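You operate a simulated robot arm through the tools that you are given. There is no shell and no other tool. Be economical: measure what you need, move in short steps, check, and stop when the job is done.

You are at the controls of a simulated robot arm. One attempt, no reset.

JOB
Blow the dust off the black capsule and put it away.
Fine: it goes in the top coin drawer; lay it on the grey mat and press the bulb; shut the drawer after. Where these are worked on the way, their far stop is far enough and under half their travel is too little: top coin drawer.

The check looks at the end state, three seconds after you hand in, the way a careful person would. Anything else that was tipped, shoved, dropped, spilled or broken makes it a failure.

ROBOT AND FRAMES
A 7-joint arm with a two-finger parallel gripper, fixed in place. Base frame: the origin is at the foot of the arm, x ahead of it, y to its left, z up; the work surface is at about z = 76. Lengths are in cm, angles in rad, forces in N, time in s.
With the tool pointing down near the work surface it reaches from about 30 to 70 cm from the base axis. Its first joint turns from -1.152 to 1.152 rad. Payload 1.57 kg.
The tool frame sits at the grasp point between the pads (the TCP): z along the fingers, y along the line on which they close. The tips reach 3 cm beyond it. The gripper opens to 11 cm. The fingers are 2.4 cm wide and 1.2 cm thick; the gripper's body (4.8 by 11.2 cm) begins 7.8 cm behind the TCP.
Orientation is told as [roll, pitch, yaw] about the base's x, y, z axes, in that order, counted from this pose: with the fingers straight down and closing along the base's y, the tool's x points along the base's -x, its y along +y and its z along -z.

CONTROLS
- The arm moves only by the tool step_arm. Its argument "moves" is a list of rows, each an object (a shift or turn left out is 0, a gripper value left out holds the last) with "dp": the shift along the base's x, y, z in cm, a list of three; "delta_rot": the turn, a rotation vector about the base's x, y, z in rad, a list of three; "grip": the opening, from 0 (shut) to 1 (fully open). In form: [{"dp": [x, y, z], "delta_rot": [ax, ay, az], "grip": grip}, ...]. A call has 1 to 20 rows; each row is the pose to reach, as a shift and turn from the pose commanded when the call began. Each row takes 0.2 s and may step no farther than 5 cm and 0.15 rad from the row before; otherwise, or with a gripper value out of range, the whole call is refused. A pose out of reach is approached as far as the arm can. The call stops where the force on the tool passes 70 N (or 10 N more than at its start, if that is more) or the arm is blocked; 0.2 s more then pass. Each finger travels about 10.8 cm/s and halts on what it meets, pressing with about 21 N; the grip force reading is that of the motor and also rises with nothing between the fingers. The clock runs only during rows and for 0.2 s after the last one: add rows that repeat a pose to give the fingers time. It gives the time, the measured TCP pose, the force on the tool (base axes), the opening and the grip force at its end, in the units of the frame above (readings bear some noise), with the torque about the TCP (base axes, N m) and any sound that the robot's microphone picked up, and new pictures: "pictures" is both (left out), scene, wrist or none.
- Cameras (640 x 400 px; columns grow to the right, rows downward): "scene" is fixed at [17.41, -40.52, 139.81]; the picture's right is [0.65, -0.76, 0.00], its down [-0.49, -0.42, -0.77] and it looks along [0.58, 0.50, -0.64] (base axes); focal length 315 px, centre (320, 200). "wrist" rides on the gripper at [7, 1.6, -14.1] in the tool frame; the picture's right is [-0.23, 0.97, 0.00], its down [-0.85, -0.20, -0.48] and it looks along [-0.47, -0.11, 0.88] (tool axes); focal length 222 px, centre (320, 200).
- pixel_to_xyz(camera, pixels): there is no depth. For up to 12 entries [column, row, z] of the newest picture of that camera ("zoom" is the newest enlarged one), the place [x, y] in the base frame at which the ray of that pixel passes the height z, good to about 0.2 cm. It takes no simulated time.
- close_up(camera, box): a new picture of the part [left, top, right, bottom] of that camera's present view, enlarged. It takes no simulated time.
- close_job(): hands the job in; it is judged then, once.

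Go step by step. Measure first, check grasps and placings, and put right what went wrong. The budget is 80 turns and 200 pictures, counting those below and the enlarged ones. Unless the task says otherwise, let go and move clear before handing in, and close with one line.

The tools are called after ">>>" as name(argument=value, ...) on one line, values as JSON. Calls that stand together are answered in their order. step_arm: Moves the arm, as the interface text tells. Its arguments: {"type":"object","properties":{"moves":{"type":"array"},"pictures":{"type":"string","enum":["both","scene","wrist","none"]}},"required":["moves"]} The other tools are called the same way: pixel_to_xyz (camera, pixels) gives the place at which the rays of pixels pass given heights; close_up (camera, box) takes an enlarged picture of a part of a camera's view; close_job () hands the job in.

At the start:

```text
time_s: 0.0
eef_pos: [42.17, -22.12, 114.72]
tool_rot: [0.0, 0.0, -0.001]
force: [0.7, 0.1, 0.6]
moment: [0.04, -0.03, -0.01]
gripper_width: 10.99
grasp_force: 0.0
```

scene: 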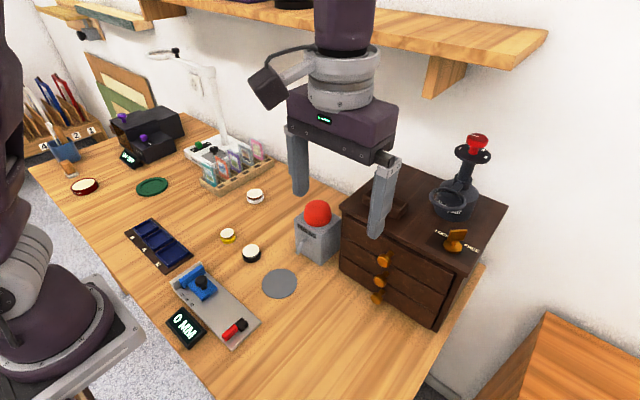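
wrist: 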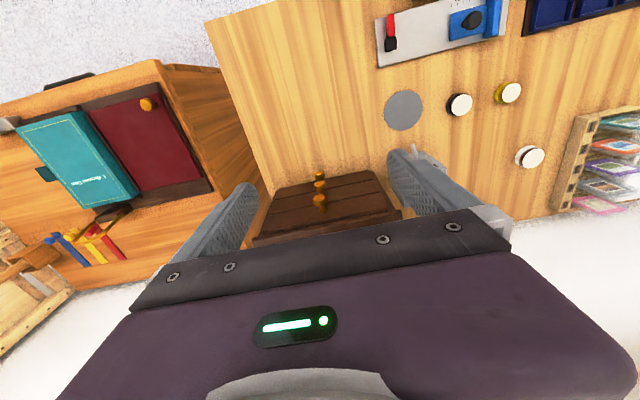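

The scene shows a black-rimmed capsule near (251,253), a grey mat at (279,283), a bulb blower at (318,215) and the drawer cabinet at right. I'll enlarge these and measure.

>>> close_up(camera="scene", box=[200, 180, 360, 310])

>>> close_up(camera="scene", box=[320, 120, 520, 330])

>>> pixel_to_xyz(camera="scene", pixels=[[251, 253, 77], [251, 249, 78], [279, 283, 76], [318, 212, 84], [228, 235, 77], [255, 196, 77], [382, 260, 90], [379, 281, 84], [379, 297, 79], [454, 240, 95], [340, 268, 76], [435, 330, 76]])

```text
3.08 times, centred on (280, 245) of scene
```

zoom: 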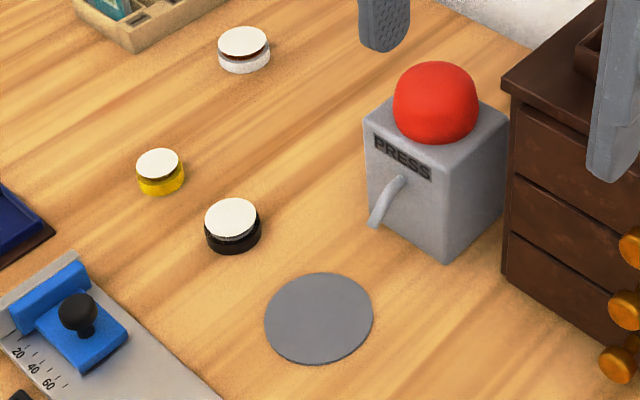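

```text
1.90 times, centred on (420, 225) of scene
```

zoom: 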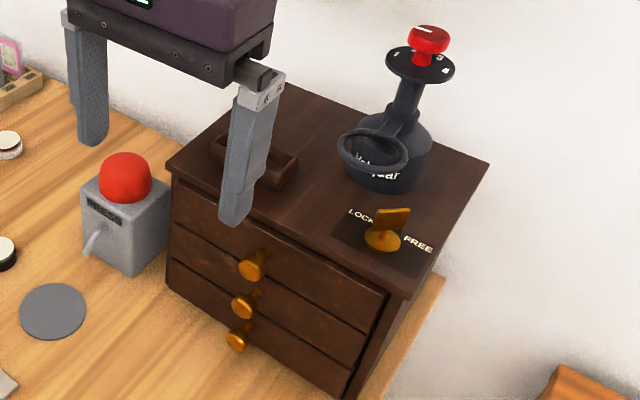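

```text
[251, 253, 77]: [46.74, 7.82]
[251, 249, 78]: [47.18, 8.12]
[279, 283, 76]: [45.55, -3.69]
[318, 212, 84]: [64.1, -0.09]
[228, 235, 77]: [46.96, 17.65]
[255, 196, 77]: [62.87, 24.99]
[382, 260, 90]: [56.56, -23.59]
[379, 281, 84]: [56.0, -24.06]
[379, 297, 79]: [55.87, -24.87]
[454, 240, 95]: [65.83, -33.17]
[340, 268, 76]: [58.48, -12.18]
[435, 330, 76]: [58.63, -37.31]
```

The cabinet has a LOCK/FREE turn knob at (454,240). I'll look closer at it and at the drawer fronts before touching anything.

>>> close_up(camera="scene", box=[420, 215, 490, 265])

>>> close_up(camera="scene", box=[330, 170, 410, 220])

>>> close_up(camera="wrist", box=[220, 140, 430, 260])

>>> close_up(camera="scene", box=[235, 235, 270, 270])

```text
8.00 times, centred on (455, 240) of scene
```

zoom: 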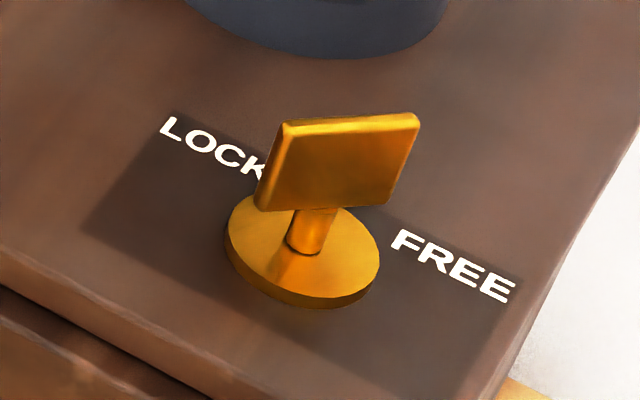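

```text
8.00 times, centred on (370, 195) of scene
```

zoom: 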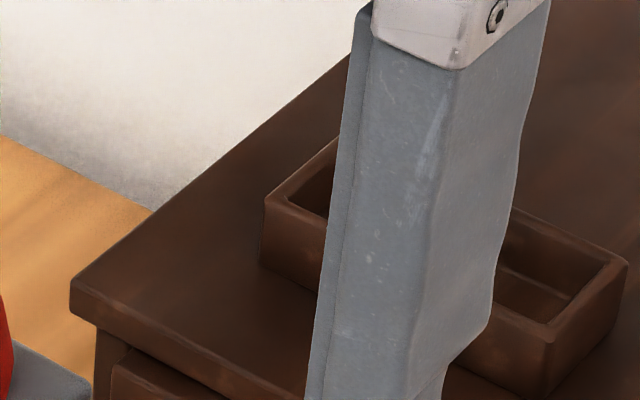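

```text
3.05 times, centred on (325, 200) of wrist
```

zoom: 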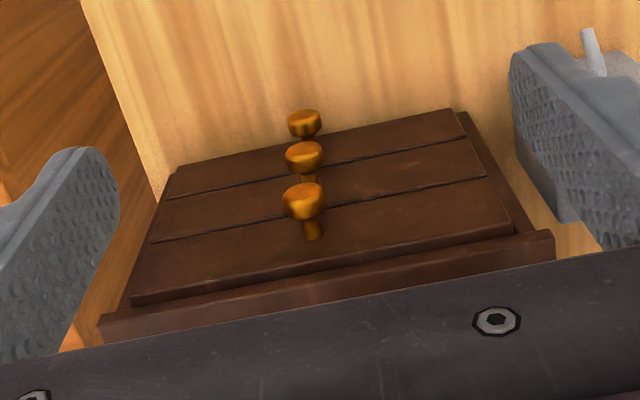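

```text
11.43 times, centred on (252, 252) of scene
```

zoom: 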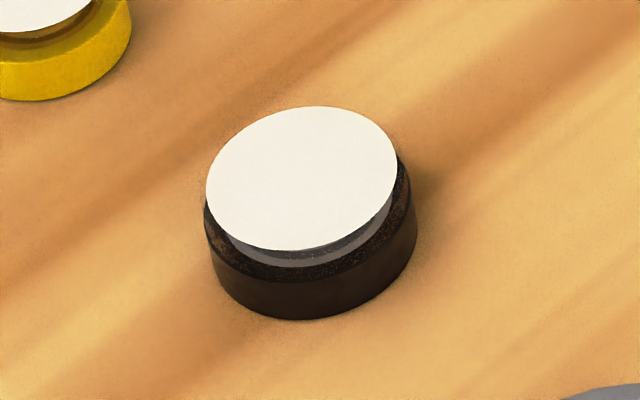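

I'll fix the geometry of the cabinet top, lock labels, and capsule size with ray measurements.

>>> pixel_to_xyz(camera="scene", pixels=[[341, 207, 92], [341, 207, 95], [341, 207, 98], [441.9, 233.1, 96], [471.9, 248.1, 96], [452.5, 246.9, 96], [447.5, 240.9, 98], [468, 240.5, 98], [242, 256, 76.8], [260, 255, 76.8], [252, 263, 76], [468, 268, 96]])

>>> pixel_to_xyz(camera="wrist", pixels=[[403, 110, 76], [460, 104, 77], [319.5, 201, 90], [319.5, 192, 84], [319.5, 181, 79], [263, 232, 92], [395, 212, 92], [387, 111, 76], [420, 111, 76], [403, 92, 76], [403, 129, 76]])

```text
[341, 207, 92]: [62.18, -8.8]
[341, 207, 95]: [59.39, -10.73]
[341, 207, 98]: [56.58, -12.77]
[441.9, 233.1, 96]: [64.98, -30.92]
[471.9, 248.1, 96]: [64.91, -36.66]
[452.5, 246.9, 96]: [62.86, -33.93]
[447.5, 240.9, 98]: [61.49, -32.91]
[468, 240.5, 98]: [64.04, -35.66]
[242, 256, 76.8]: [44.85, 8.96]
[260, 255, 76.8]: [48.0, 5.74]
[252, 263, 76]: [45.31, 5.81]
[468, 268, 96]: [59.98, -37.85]
```

```text
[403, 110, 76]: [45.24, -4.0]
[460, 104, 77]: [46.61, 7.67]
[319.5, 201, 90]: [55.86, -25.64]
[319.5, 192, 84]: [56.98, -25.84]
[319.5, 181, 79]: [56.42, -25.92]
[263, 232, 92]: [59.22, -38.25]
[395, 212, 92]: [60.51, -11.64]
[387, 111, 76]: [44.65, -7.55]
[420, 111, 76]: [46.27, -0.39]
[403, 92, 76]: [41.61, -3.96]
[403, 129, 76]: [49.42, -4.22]
```

The lock paddle points along the line to FREE, so the drawers look unlocked. Triangulating puts the top knob at about (54.2,-25,93); I'll move in front of it and re-measure.

>>> step_arm(moves=[{"dp": [1, -1, -4.5]}, {"dp": [2, -2, -9]}, {"dp": [3, -2.9, -13.5]}, {"dp": [4, -2.9, -17]}, {"dp": [4, -2.9, -17], "grip": 0.5}, {"dp": [4, -2.9, -17], "grip": 0.5}])

```text
time_s: 1.4
eef_pos: [46.27, -25.0, 98.03]
tool_rot: [-0.001, -0.001, 0.002]
force: [0.1, -0.3, 0.0]
moment: [0.0, 0.01, 0.02]
gripper_width: 5.51
grasp_force: 0.1
```

scene: 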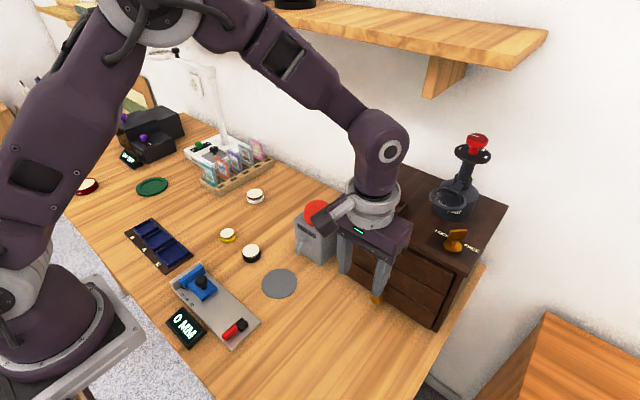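
wrist: 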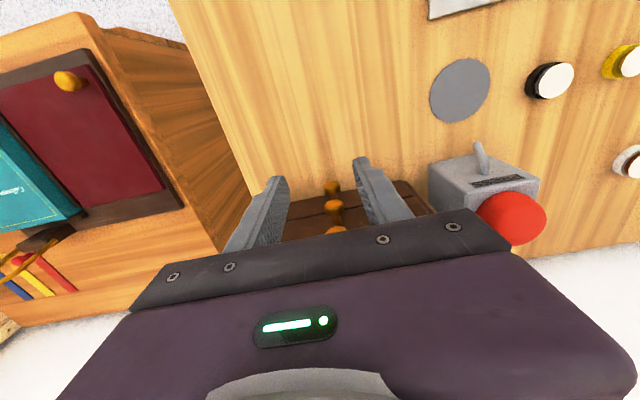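

The knobs show at (335,229), (332,209), (331,188) in the wrist view. I'll measure them for a second height fix.

>>> pixel_to_xyz(camera="wrist", pixels=[[335, 229, 92], [335, 229, 93], [335, 229, 94], [333, 208, 86], [333, 208, 87], [332, 188, 80], [332, 188, 81]])

>>> close_up(camera="wrist", box=[250, 150, 430, 250])

>>> close_up(camera="scene", box=[330, 220, 430, 320])

```text
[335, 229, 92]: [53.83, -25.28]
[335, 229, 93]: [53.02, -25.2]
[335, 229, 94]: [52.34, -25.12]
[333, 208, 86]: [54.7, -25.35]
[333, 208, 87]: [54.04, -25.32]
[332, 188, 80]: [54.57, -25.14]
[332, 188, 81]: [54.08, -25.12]
```

```text
3.56 times, centred on (340, 200) of wrist
```

zoom: 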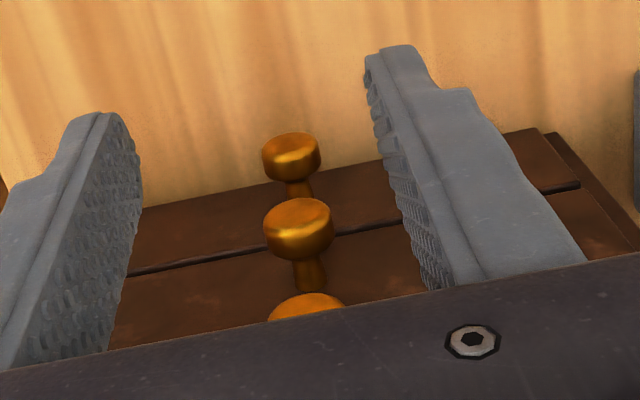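

```text
4.00 times, centred on (380, 270) of scene
```

zoom: 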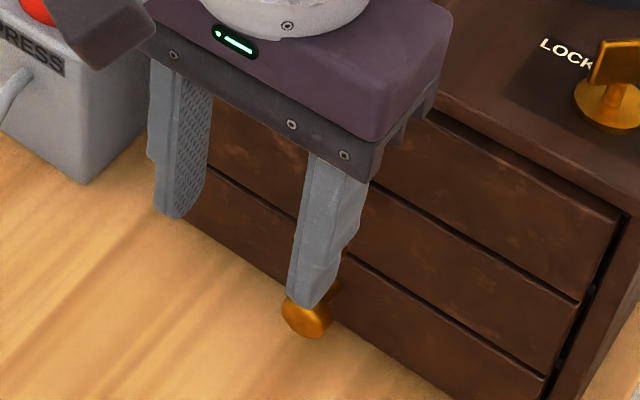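

The knob head is about (54.2,-25.2,92.5), between the fingers in y. I'll lower in front of it, move forward around it and close.

>>> step_arm(moves=[{"dp": [0, -0.2, -4.5]}, {"dp": [0, -0.2, -5.3]}, {"dp": [4, -0.2, -5.3]}, {"dp": [8.2, -0.2, -5.3]}, {"dp": [8.2, -0.2, -5.3], "grip": 0.1}, {"dp": [8.2, -0.2, -5.3], "grip": 0.1}, {"dp": [8.2, -0.2, -5.3], "grip": 0.1}])

```text
time_s: 3.0
eef_pos: [54.41, -25.01, 92.33]
tool_rot: [0.005, -0.001, 0.0]
force: [-4.2, 24.7, 5.6]
moment: [-0.02, 0.6, 0.07]
gripper_width: 2.55
grasp_force: 36.6
```

scene: 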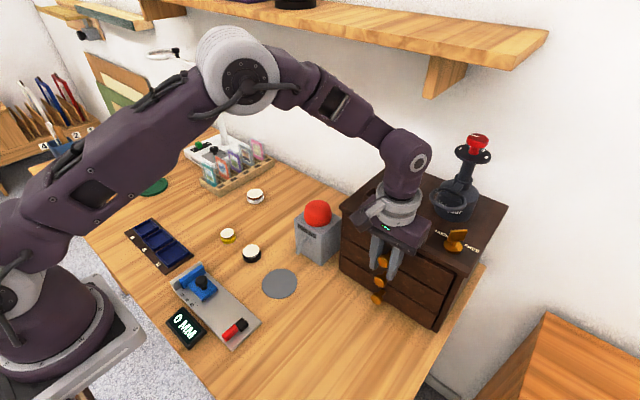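
wrist: 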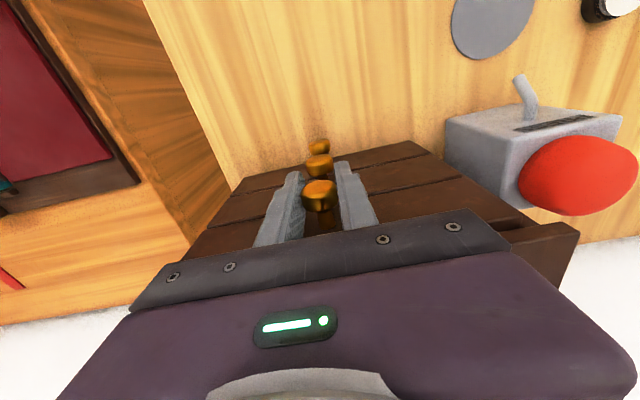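

The knob is held at 2.55 cm. There's a 25 N side load, so I'll shift y by +0.2 and pull gently toward -x.

>>> step_arm(moves=[{"dp": [0, 0.2, 0]}, {"dp": [-0.7, 0.2, 0]}, {"dp": [-1.4, 0.2, 0]}, {"dp": [-2.1, 0.2, 0]}, {"dp": [-2.8, 0.2, 0]}])

```text
time_s: 4.2
eef_pos: [51.6, -24.97, 92.41]
tool_rot: [-0.002, -0.001, -0.002]
force: [0.0, 16.3, 11.6]
moment: [-0.08, -0.32, 0.2]
gripper_width: 2.54
grasp_force: 37.6
```

scene: 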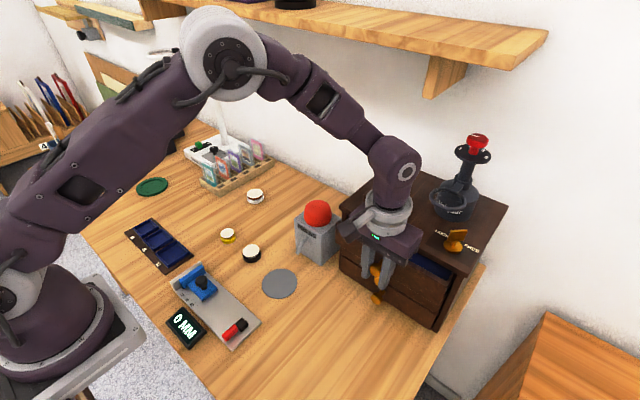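
wrist: 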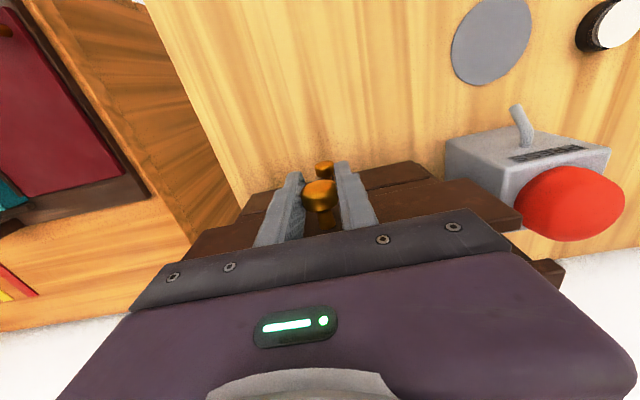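

The drawer is unlocked and sliding, with the front 2.8 cm out. I'll pull on toward its stop.

>>> step_arm(moves=[{"dp": [-0.9, 0.2, 0]}, {"dp": [-1.8, 0.2, 0]}, {"dp": [-2.7, 0.2, 0]}, {"dp": [-3.6, 0.2, 0]}, {"dp": [-4.5, 0.2, 0]}, {"dp": [-5.4, 0.2, 0]}, {"dp": [-6.3, 0.2, 0]}], pictures="scene")

```text
time_s: 5.8
eef_pos: [45.22, -25.03, 92.42]
tool_rot: [-0.006, -0.003, -0.001]
force: [1.0, -27.9, 21.6]
moment: [-0.01, 0.77, -0.15]
gripper_width: 2.53
grasp_force: 36.8
```

scene: 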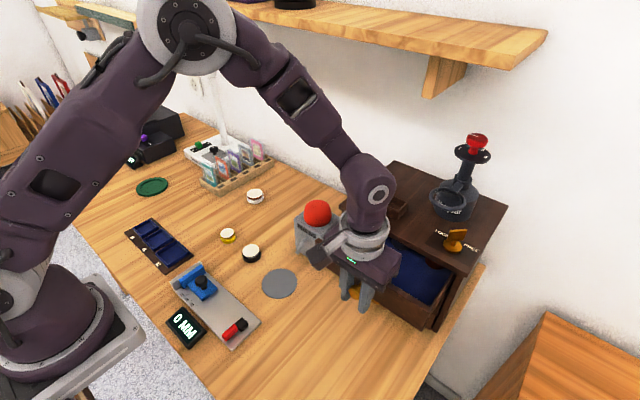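

It is 9.2 cm out and still free. I'll relieve the side and vertical load, and pull on slowly to feel for the stop.

>>> step_arm(moves=[{"dp": [-0.5, -0.2, -0.1]}, {"dp": [-1.0, -0.2, -0.1]}, {"dp": [-1.5, -0.2, -0.1]}, {"dp": [-2.0, -0.2, -0.1]}, {"dp": [-2.5, -0.2, -0.1]}, {"dp": [-3, -0.2, -0.1]}], pictures="scene")

```text
time_s: 7.2
eef_pos: [42.27, -25.01, 92.23]
tool_rot: [0.0, 0.0, 0.0]
force: [0.3, -6.9, 29.9]
moment: [0.07, -0.13, -0.01]
gripper_width: 2.54
grasp_force: 36.8
```

scene: 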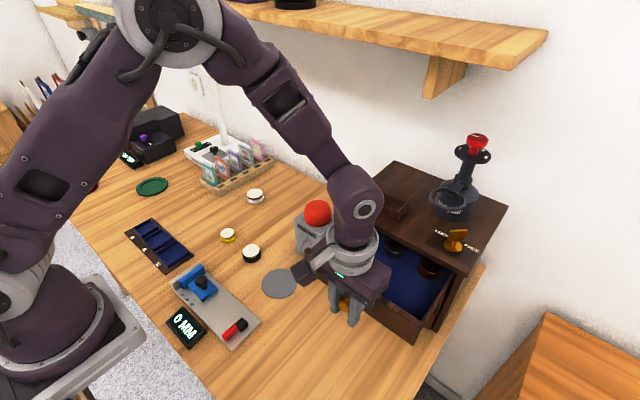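

It is 12.1 cm out, and there are other items at the back of the drawer. The upward reaction has grown, so I'll raise slightly and keep pulling.

>>> step_arm(moves=[{"dp": [0, 0, 0.2]}, {"dp": [-0.5, 0, 0.2]}, {"dp": [-1.0, 0, 0.2]}, {"dp": [-1.5, 0, 0.2]}, {"dp": [-2.0, 0, 0.2]}, {"dp": [-2.5, 0, 0.2]}], pictures="scene")

```text
time_s: 8.6
eef_pos: [39.65, -25.0, 92.48]
tool_rot: [0.004, 0.002, 0.0]
force: [0.5, 1.6, -35.2]
moment: [0.01, 0.15, -0.08]
gripper_width: 2.55
grasp_force: 36.8
```

scene: 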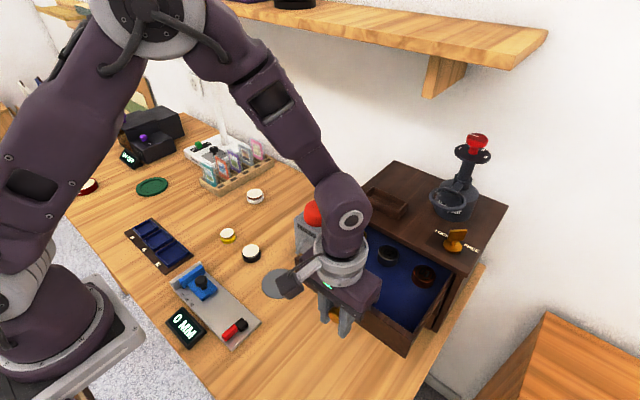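

It is 14.8 cm out with coins visible inside. I'll go a little further to feel for the stop.

>>> step_arm(moves=[{"dp": [0, 0, -0.1]}, {"dp": [-0.4, 0, -0.1]}, {"dp": [-0.8, 0, -0.1]}, {"dp": [-1.2, 0, -0.1]}, {"dp": [-1.6, 0, -0.1]}, {"dp": [-2, 0, -0.1]}], pictures="none")

```text
time_s: 10.0
eef_pos: [38.07, -25.01, 92.41]
tool_rot: [-0.003, -0.009, 0.005]
force: [35.1, 15.6, 4.4]
moment: [-0.63, -0.14, -0.05]
gripper_width: 2.55
grasp_force: 37.3
```

The x force has risen to 35 N at 38.1, so that is the stop, about 16.3 cm out. I'll relax, release and rise clear.

>>> step_arm(moves=[{"dp": [0.3, 0, 0]}, {"dp": [0.3, 0, 0], "grip": 0.5}, {"dp": [0.3, 0, 0], "grip": 0.5}, {"dp": [0.3, 0, 4.5], "grip": 0.5}, {"dp": [0.3, 0, 9], "grip": 0.5}, {"dp": [0.3, 4, 12], "grip": 0.5}, {"dp": [0.3, 8, 14], "grip": 0.5}, {"dp": [0.3, 12.5, 14], "grip": 0.5}])

```text
time_s: 11.8
eef_pos: [37.9, -12.38, 106.54]
tool_rot: [0.0, 0.001, -0.001]
force: [0.3, -0.1, -0.3]
moment: [0.01, 0.03, 0.05]
gripper_width: 5.5
grasp_force: 0.1
```

scene: 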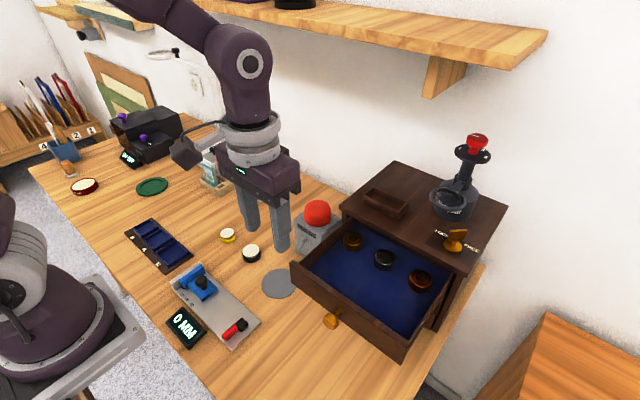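
wrist: 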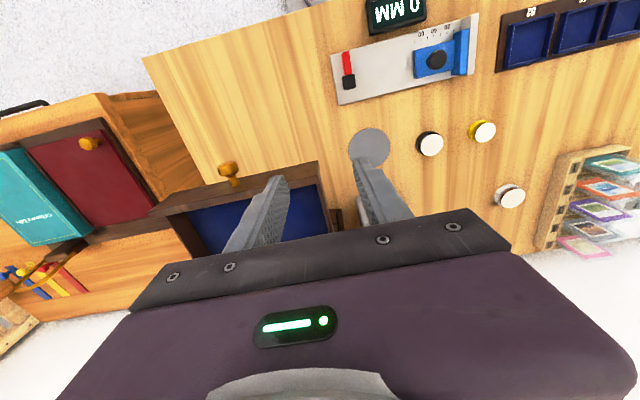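

The drawer is open at its stop, with free space in its front half. Next I'll move near the capsule for a closer wrist view.

>>> step_arm(moves=[{"dp": [0, 4.8, 0], "grip": 0.75}, {"dp": [0, 9.6, 0], "grip": 0.75}, {"dp": [0, 14.4, 0], "grip": 0.75}, {"dp": [0, 19.2, -1], "grip": 0.75}, {"dp": [0, 19.9, -5], "grip": 0.75}])

```text
time_s: 13.0
eef_pos: [38.15, 7.4, 101.2]
tool_rot: [0.0, 0.0, -0.002]
force: [-0.1, 1.2, -0.3]
moment: [0.01, 0.0, 0.0]
gripper_width: 8.28
grasp_force: 0.0
```

scene: 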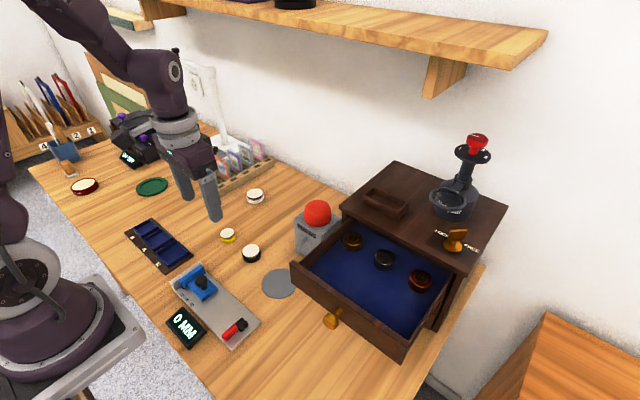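
wrist: 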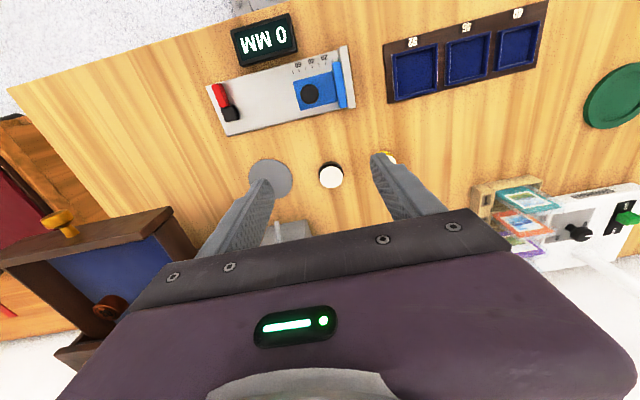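

The drawer holds three items and the capsule is at wrist (331,175). I'll zoom in on both.

>>> close_up(camera="wrist", box=[290, 145, 370, 205])

>>> close_up(camera="scene", box=[285, 215, 465, 355])

>>> pixel_to_xyz(camera="wrist", pixels=[[331, 175.5, 77], [331, 175.5, 78], [331, 175.5, 79], [319, 175, 77], [344, 175, 77], [271, 178, 76]])

>>> pixel_to_xyz(camera="scene", pixels=[[250.5, 250, 77], [250.5, 250, 78], [250.5, 250, 79], [279, 283.5, 76]])

```text
6.67 times, centred on (330, 175) of wrist
```

zoom: 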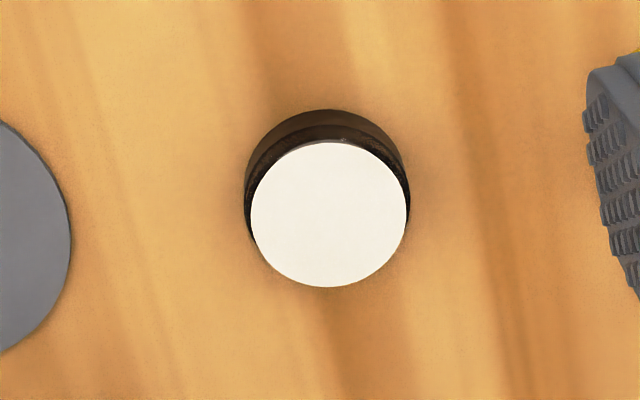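

```text
2.86 times, centred on (375, 285) of scene
```

zoom: 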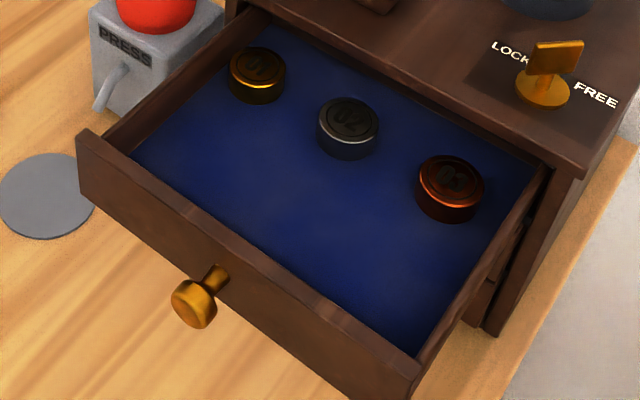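

```text
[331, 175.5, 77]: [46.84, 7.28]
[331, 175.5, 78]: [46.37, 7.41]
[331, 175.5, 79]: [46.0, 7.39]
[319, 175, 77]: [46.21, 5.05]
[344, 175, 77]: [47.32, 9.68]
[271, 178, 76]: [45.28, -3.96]
```

```text
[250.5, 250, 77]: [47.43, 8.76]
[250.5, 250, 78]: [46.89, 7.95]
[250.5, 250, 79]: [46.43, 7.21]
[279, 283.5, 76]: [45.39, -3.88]
```

The capsule centre is about (46.4,7.4), 4.4 cm wide, with its top near z 78.7. I'll descend straight over it to a pre-grasp height and check.

>>> step_arm(moves=[{"dp": [4, 0, -2]}, {"dp": [8.2, 0, -4]}, {"dp": [8.2, 0, -8.5]}, {"dp": [8.2, 0, -13]}, {"dp": [8.2, 0, -16]}])

```text
time_s: 14.2
eef_pos: [46.36, 7.09, 85.17]
tool_rot: [0.0, -0.001, 0.0]
force: [0.3, 0.2, -0.3]
moment: [0.0, -0.02, 0.01]
gripper_width: 8.23
grasp_force: 0.0
```

scene: 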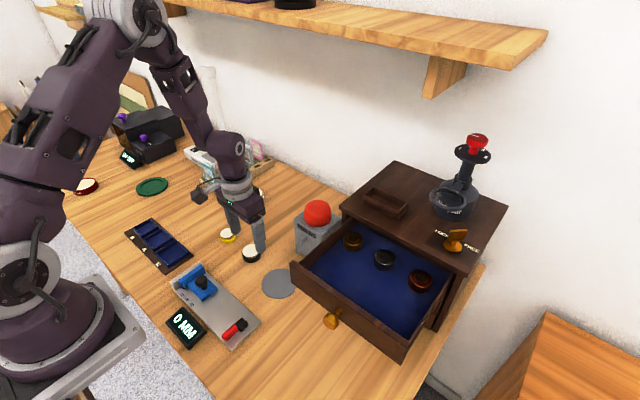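
wrist: 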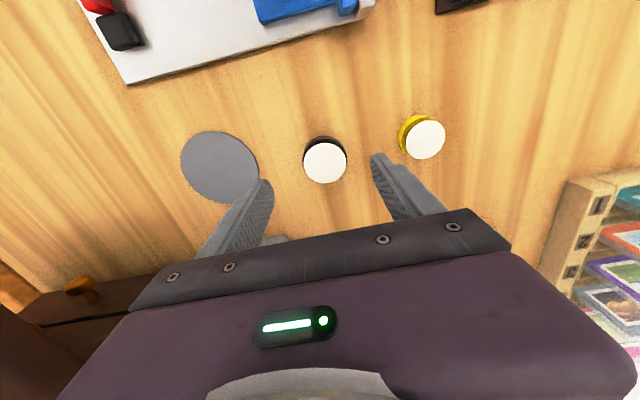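

The capsule sits between the fingers, with its disc at (325,163). I'll check its place once more before the final descent.

>>> pixel_to_xyz(camera="wrist", pixels=[[325, 163, 78.7], [325, 163, 78], [325, 148, 77], [303, 160, 77.5], [347, 160, 77.5], [219, 167, 76], [422, 139, 78]])

>>> close_up(camera="wrist", box=[255, 115, 395, 215])

```text
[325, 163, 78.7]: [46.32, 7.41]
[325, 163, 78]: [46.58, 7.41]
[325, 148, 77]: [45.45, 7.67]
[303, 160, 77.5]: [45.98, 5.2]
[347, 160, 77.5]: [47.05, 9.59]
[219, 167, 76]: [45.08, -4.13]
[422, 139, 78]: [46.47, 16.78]
```

```text
4.00 times, centred on (325, 165) of wrist
```

zoom: 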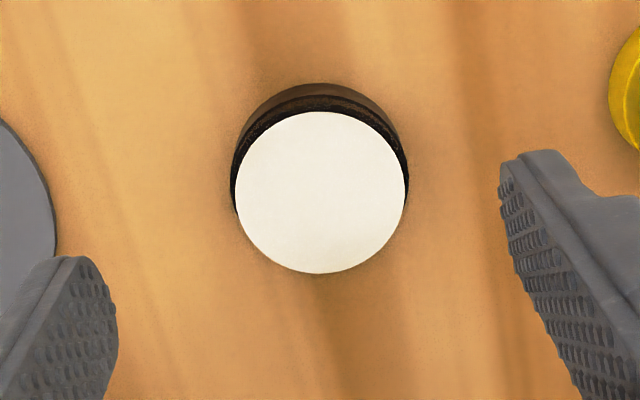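

The capsule centre is (46.4,7.4). I'll go down to TCP z ≈ 79.3 and close.

>>> step_arm(moves=[{"dp": [0, 0.2, -3]}, {"dp": [0, 0.2, -5]}, {"dp": [0, 0.2, -5.8]}, {"dp": [0, 0.2, -5.8], "grip": 0.6}, {"dp": [0, 0.2, -5.8], "grip": 0.5}, {"dp": [0, 0.2, -5.8], "grip": 0.4}, {"dp": [0, 0.2, -5.8], "grip": 0.3}, {"dp": [0, 0.2, -5.8], "grip": 0.3}])

```text
time_s: 16.0
eef_pos: [46.25, 7.38, 79.42]
tool_rot: [0.0, -0.001, -0.001]
force: [0.7, -0.4, 0.7]
moment: [-0.01, 0.0, 0.0]
gripper_width: 4.5
grasp_force: 21.1
```

scene: 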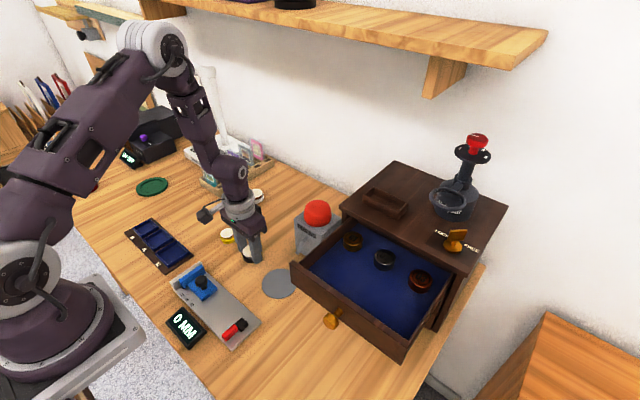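
wrist: 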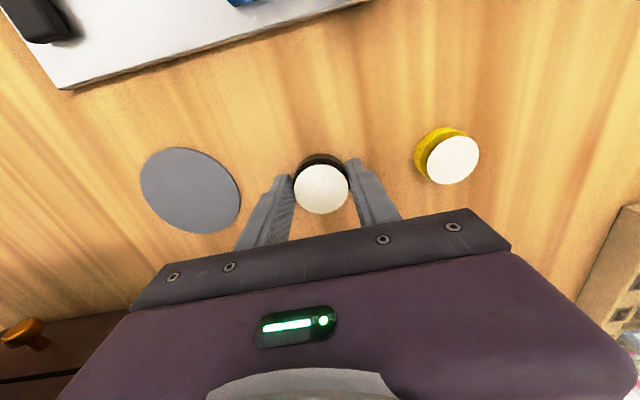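

The capsule is held at 4.5 cm with 21 N. I'll lift it, carry it to the mat centre (45.3,-4.0), and lower.

>>> step_arm(moves=[{"dp": [0, 0, 1.5]}, {"dp": [0, 0, 3]}, {"dp": [-0.3, -3.8, 3]}, {"dp": [-0.6, -7.6, 3]}, {"dp": [-1.0, -11.4, 3]}, {"dp": [-1.0, -11.4, 3]}])

```text
time_s: 17.4
eef_pos: [45.21, -3.89, 82.69]
tool_rot: [0.0, 0.0, 0.001]
force: [-0.3, -0.5, -0.5]
moment: [0.04, 0.01, -0.02]
gripper_width: 4.49
grasp_force: 21.6
```

scene: 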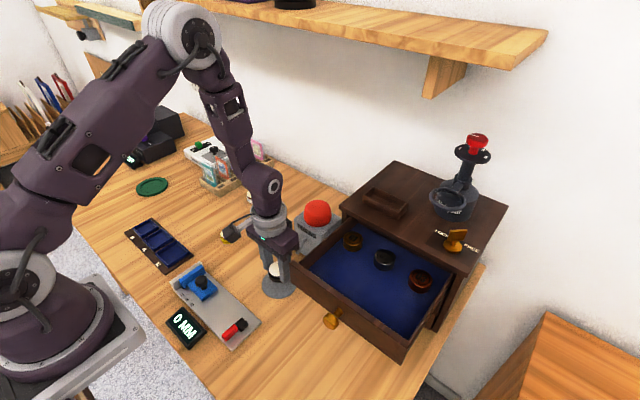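
wrist: 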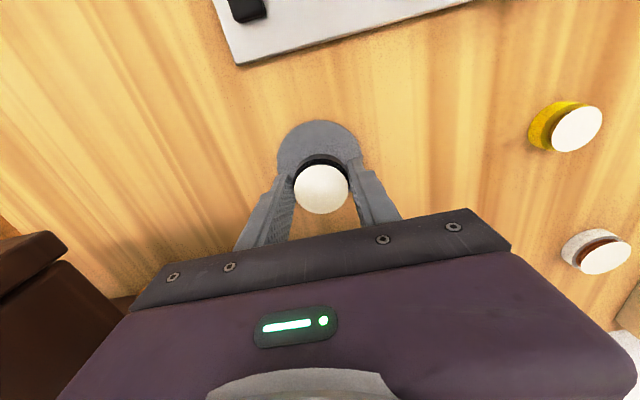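

It is centred over the mat. I'll lower, release and rise.

>>> step_arm(moves=[{"dp": [0, 0, -1.5]}, {"dp": [0, 0, -2.5]}, {"dp": [0, 0, -2.9]}, {"dp": [0, 0, -2.9], "grip": 0.48}, {"dp": [0, 0, -2.9], "grip": 0.6}, {"dp": [0, 0, -2.9], "grip": 0.6}, {"dp": [0, 0, 1.5], "grip": 0.6}, {"dp": [0, 0, 6], "grip": 0.6}, {"dp": [0, 0, 10.5], "grip": 0.6}, {"dp": [0, 0, 15], "grip": 0.6}, {"dp": [0, 0, 18], "grip": 0.6}])

```text
time_s: 19.8
eef_pos: [45.28, -3.94, 100.57]
tool_rot: [0.0, -0.001, 0.001]
force: [-0.2, -0.3, 0.9]
moment: [-0.03, 0.01, 0.02]
gripper_width: 6.59
grasp_force: 0.0
```

scene: 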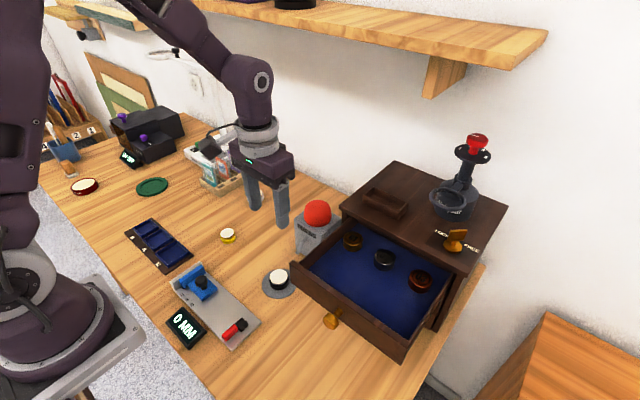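
wrist: 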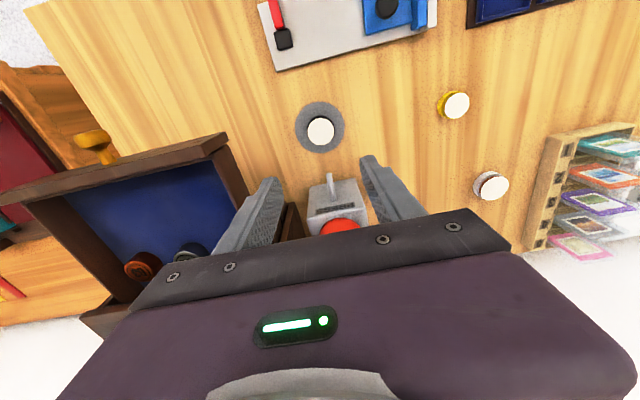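

The capsule sits on the mat, still white on top. Now I'll locate the bulb precisely.

>>> pixel_to_xyz(camera="scene", pixels=[[321, 265, 76], [296, 246, 76], [340, 250, 76], [317.5, 213, 88], [317.5, 213, 90], [317.5, 213, 91], [317.5, 200.5, 90], [317.5, 226, 88]])

>>> close_up(camera="scene", box=[260, 190, 350, 300])

>>> close_up(camera="wrist", box=[270, 90, 410, 240])

>>> pixel_to_xyz(camera="wrist", pixels=[[307, 187, 85], [358, 180, 85], [313, 236, 85], [338, 222, 88], [319, 228, 88], [357, 225, 88], [321, 130, 78.8]])

```text
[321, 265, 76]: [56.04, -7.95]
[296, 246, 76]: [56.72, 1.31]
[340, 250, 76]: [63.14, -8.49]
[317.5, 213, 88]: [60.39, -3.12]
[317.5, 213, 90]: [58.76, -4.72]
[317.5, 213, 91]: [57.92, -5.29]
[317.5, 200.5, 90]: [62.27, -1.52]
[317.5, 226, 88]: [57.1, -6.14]
```

```text
3.64 times, centred on (305, 245) of scene
```

zoom: 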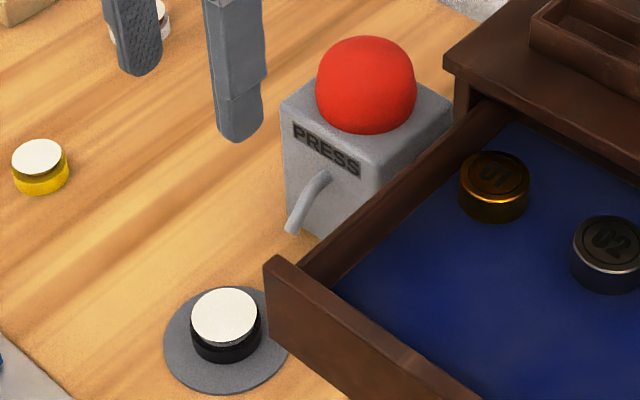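

```text
2.67 times, centred on (340, 165) of wrist
```

zoom: 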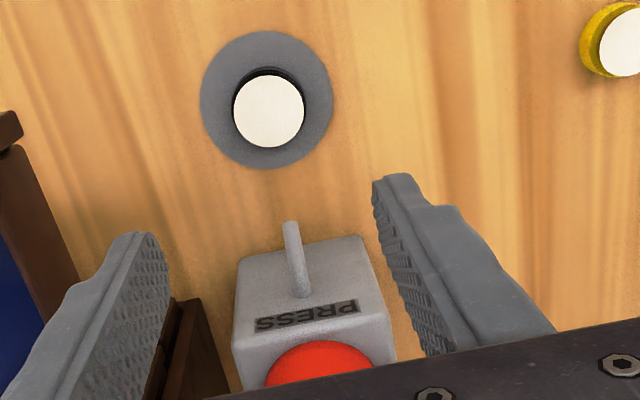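

```text
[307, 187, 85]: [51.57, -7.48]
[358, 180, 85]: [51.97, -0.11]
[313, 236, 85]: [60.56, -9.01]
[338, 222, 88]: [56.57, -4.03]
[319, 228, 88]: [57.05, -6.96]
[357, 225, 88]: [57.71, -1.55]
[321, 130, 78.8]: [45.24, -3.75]
```

The blower body spans x 56–63.5 and y -8–0, with the bulb centred near (59.7,-4) and its top around z 91. I'll close the fingers, rise over it and look.

>>> step_arm(moves=[{"dp": [0, 0, 2], "grip": 0}, {"dp": [4.8, 0, 2], "grip": 0}, {"dp": [9.6, 0, 2], "grip": 0}, {"dp": [14.4, 0, 2], "grip": 0}, {"dp": [14.4, 0, -3], "grip": 0}])

```text
time_s: 21.0
eef_pos: [59.43, -4.0, 97.5]
tool_rot: [-0.001, 0.0, -0.001]
force: [-0.6, -0.3, 0.2]
moment: [0.01, -0.01, -0.02]
gripper_width: 0.0
grasp_force: 21.1
```

scene: 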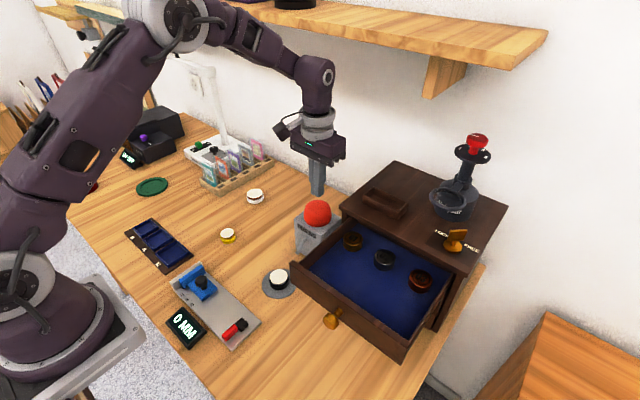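
wrist: 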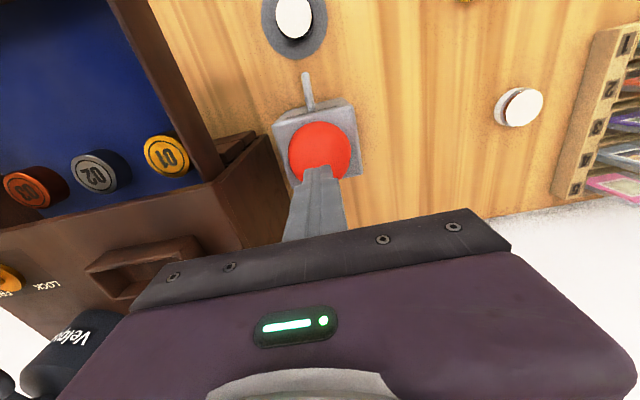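

The closed tips are above the bulb. I'll measure the bulb centre from this wrist view (319,152) against the scene ray.

>>> pixel_to_xyz(camera="wrist", pixels=[[319, 152, 87], [319, 152, 88], [319, 152, 89], [289, 150, 88], [350, 150, 88], [272, 122, 86], [352, 100, 86], [359, 175, 86]])

>>> pixel_to_xyz(camera="scene", pixels=[[317.5, 213, 87], [317.5, 213, 88], [317.5, 213, 89]])

>>> close_up(camera="scene", box=[280, 160, 360, 220])

```text
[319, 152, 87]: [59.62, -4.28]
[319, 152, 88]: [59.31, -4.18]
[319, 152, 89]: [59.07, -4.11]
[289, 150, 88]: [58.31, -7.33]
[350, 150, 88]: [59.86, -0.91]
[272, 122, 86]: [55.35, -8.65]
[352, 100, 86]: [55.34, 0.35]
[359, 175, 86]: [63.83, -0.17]
```

```text
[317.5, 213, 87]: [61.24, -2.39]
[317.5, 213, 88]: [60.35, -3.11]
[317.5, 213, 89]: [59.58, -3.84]
```

```text
6.67 times, centred on (320, 190) of scene
```

zoom: 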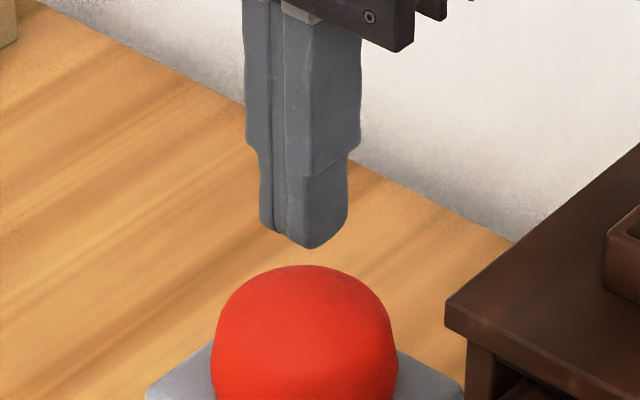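

The bulb centre is (59.3,-4.1), right under the tips. I'll press down slowly.

>>> step_arm(moves=[{"dp": [0, -0.1, -1.5]}, {"dp": [0, -0.1, -2.3]}, {"dp": [0, -0.1, -2.8]}, {"dp": [0, -0.1, -3.3]}, {"dp": [0, -0.1, -3.8]}, {"dp": [0, -0.1, -4.2]}, {"dp": [0, -0.1, -4.5]}])

```text
time_s: 22.6
eef_pos: [59.69, -4.02, 93.09]
tool_rot: [0.002, 0.001, -0.001]
force: [2.1, 2.8, 5.1]
moment: [0.06, -0.04, -0.02]
gripper_width: 0.01
grasp_force: 20.6
heard: click
```

scene: 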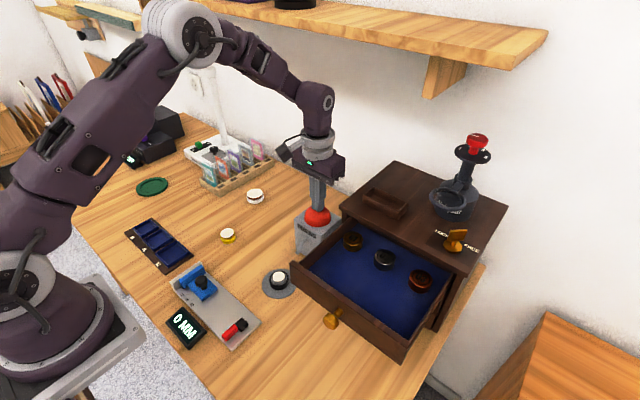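
wrist: 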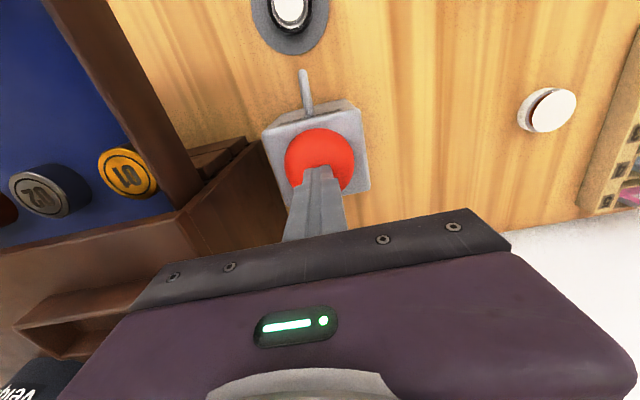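

The bulb clicked at 5 N. I'll inspect the capsule for remaining dust.

>>> close_up(camera="scene", box=[255, 260, 305, 305])

>>> close_up(camera="wrist", box=[240, 0, 340, 60])

```text
8.89 times, centred on (280, 282) of scene
```

zoom: 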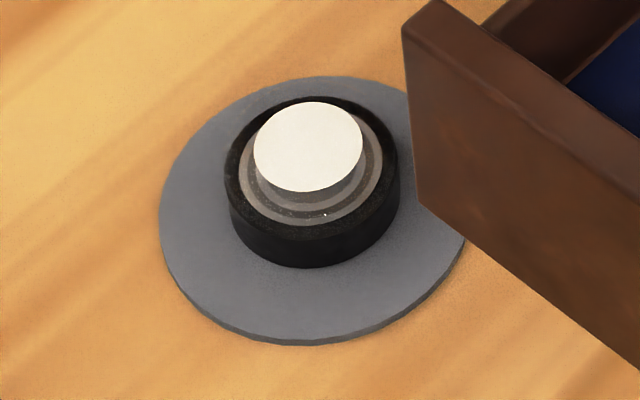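

```text
6.40 times, centred on (290, 30) of wrist
```

zoom: 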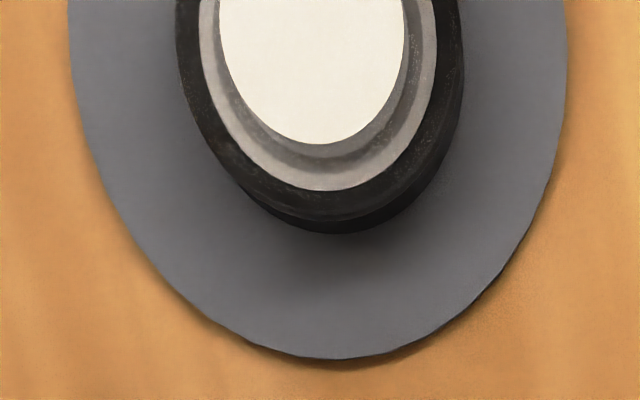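

The white dust disc is shrinking but not gone. I'll let the bulb up and look again, then press once more.

>>> step_arm(moves=[{"dp": [0, 0, 1.5]}, {"dp": [0, 0, 3]}, {"dp": [0, 0, 3]}], pictures="none")

>>> close_up(camera="scene", box=[255, 260, 305, 305])

```text
time_s: 23.4
eef_pos: [59.75, -4.0, 95.97]
tool_rot: [0.001, 0.0, -0.002]
force: [0.7, 0.3, -0.1]
moment: [0.01, -0.01, 0.01]
gripper_width: 0.0
grasp_force: 20.7
```

```text
8.89 times, centred on (280, 282) of scene
```

zoom: 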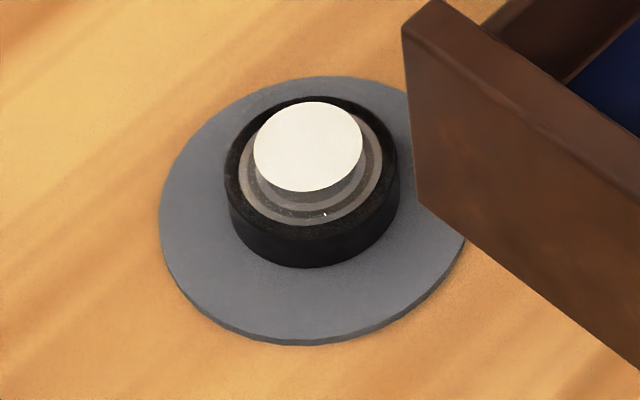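

The disc has stayed at its reduced size, so each press removes some dust. I'll press again.

>>> step_arm(moves=[{"dp": [0, 0, -1]}, {"dp": [0, 0, -2]}, {"dp": [0, 0, -3]}, {"dp": [0, 0, -3]}, {"dp": [0, 0, -1.5]}, {"dp": [0, 0, 0]}], pictures="none")

>>> close_up(camera="scene", box=[255, 260, 305, 305])

```text
time_s: 24.8
eef_pos: [59.79, -4.03, 96.04]
tool_rot: [0.0, 0.0, -0.003]
force: [0.4, -1.1, -1.5]
moment: [-0.03, -0.06, 0.0]
gripper_width: 0.0
grasp_force: 20.4
heard: click
```

```text
8.89 times, centred on (280, 282) of scene
```

zoom: 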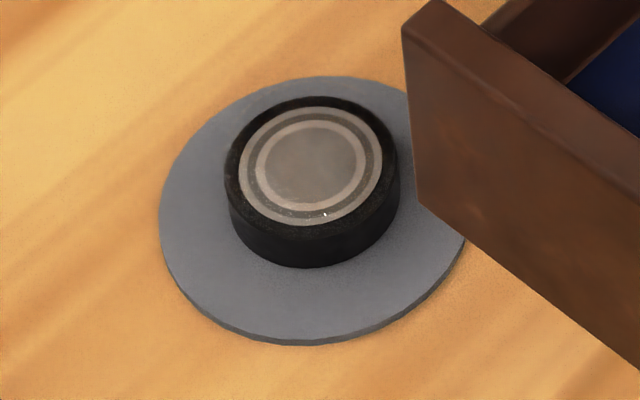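

The dust is gone and the coin rings show through. I'll go back over the mat, open, and regrasp the capsule.

>>> step_arm(moves=[{"dp": [0, 0.1, 2]}, {"dp": [-4.8, 0.1, 2], "grip": 0.65}, {"dp": [-9.6, 0.1, 2], "grip": 0.65}, {"dp": [-14.4, 0.1, 2], "grip": 0.65}, {"dp": [-14.4, 0.1, -2.5], "grip": 0.65}, {"dp": [-14.4, 0.1, -7], "grip": 0.65}, {"dp": [-14.4, 0.1, -11], "grip": 0.65}, {"dp": [-14.4, 0.1, -11], "grip": 0.65}])

```text
time_s: 26.6
eef_pos: [45.1, -3.7, 85.02]
tool_rot: [-0.001, 0.0, -0.001]
force: [0.1, 0.6, -0.4]
moment: [-0.02, 0.02, -0.01]
gripper_width: 7.14
grasp_force: 0.1
```

scene: 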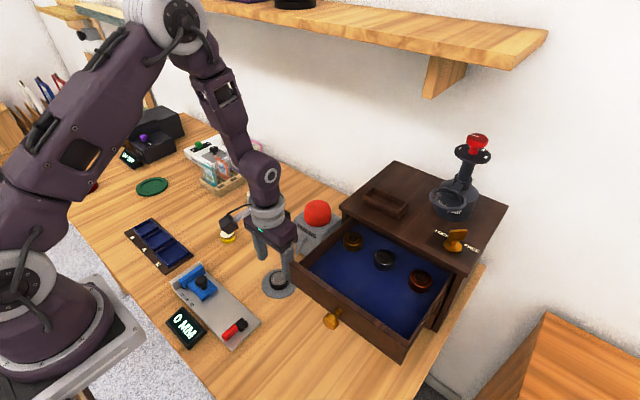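
wrist: 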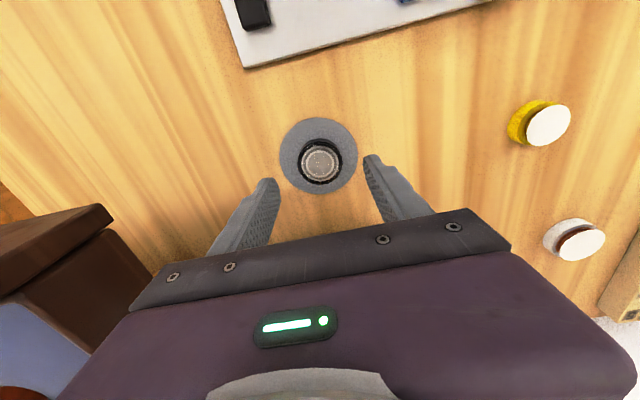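

The capsule at (321,164) is clean and centred. I'll descend and grip.

>>> step_arm(moves=[{"dp": [0, -0.1, -3]}, {"dp": [0, -0.1, -5.3]}, {"dp": [0, -0.1, -5.3], "grip": 0.5}, {"dp": [0, -0.1, -5.3], "grip": 0.4}, {"dp": [0, -0.1, -5.3], "grip": 0.3}, {"dp": [0, -0.1, -5.3], "grip": 0.3}, {"dp": [0, -0.1, -2.3], "grip": 0.3}])

>>> pixel_to_xyz(camera="scene", pixels=[[292, 263, 95], [414, 340, 95], [352, 247, 91], [384, 260, 91], [422, 280, 91], [352, 247, 89], [384, 260, 89], [422, 280, 89], [302, 272, 90], [404, 332, 90], [331, 320, 93]])

```text
time_s: 28.2
eef_pos: [45.24, -4.1, 82.86]
tool_rot: [0.001, 0.0, -0.003]
force: [-0.2, 0.5, 1.0]
moment: [0.03, -0.01, -0.02]
gripper_width: 4.47
grasp_force: 21.4
```

scene: 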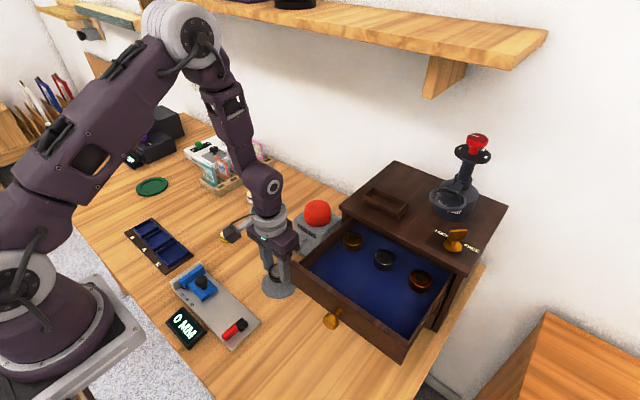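
wrist: 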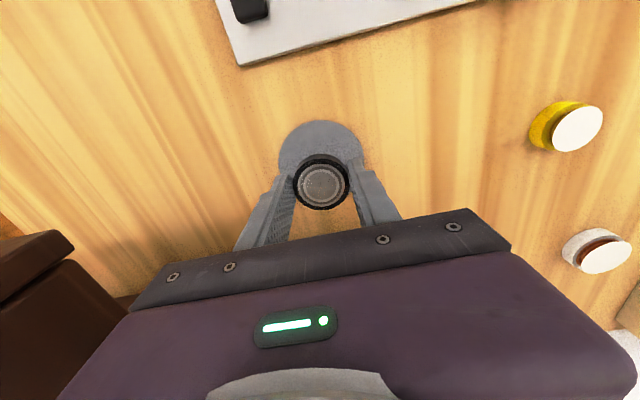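

```text
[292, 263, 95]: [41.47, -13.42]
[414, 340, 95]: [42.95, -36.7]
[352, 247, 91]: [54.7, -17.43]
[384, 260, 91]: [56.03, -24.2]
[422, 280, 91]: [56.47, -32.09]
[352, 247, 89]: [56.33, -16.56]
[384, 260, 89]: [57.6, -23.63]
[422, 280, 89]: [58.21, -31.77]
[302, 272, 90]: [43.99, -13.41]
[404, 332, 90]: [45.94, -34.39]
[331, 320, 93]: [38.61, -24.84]
```

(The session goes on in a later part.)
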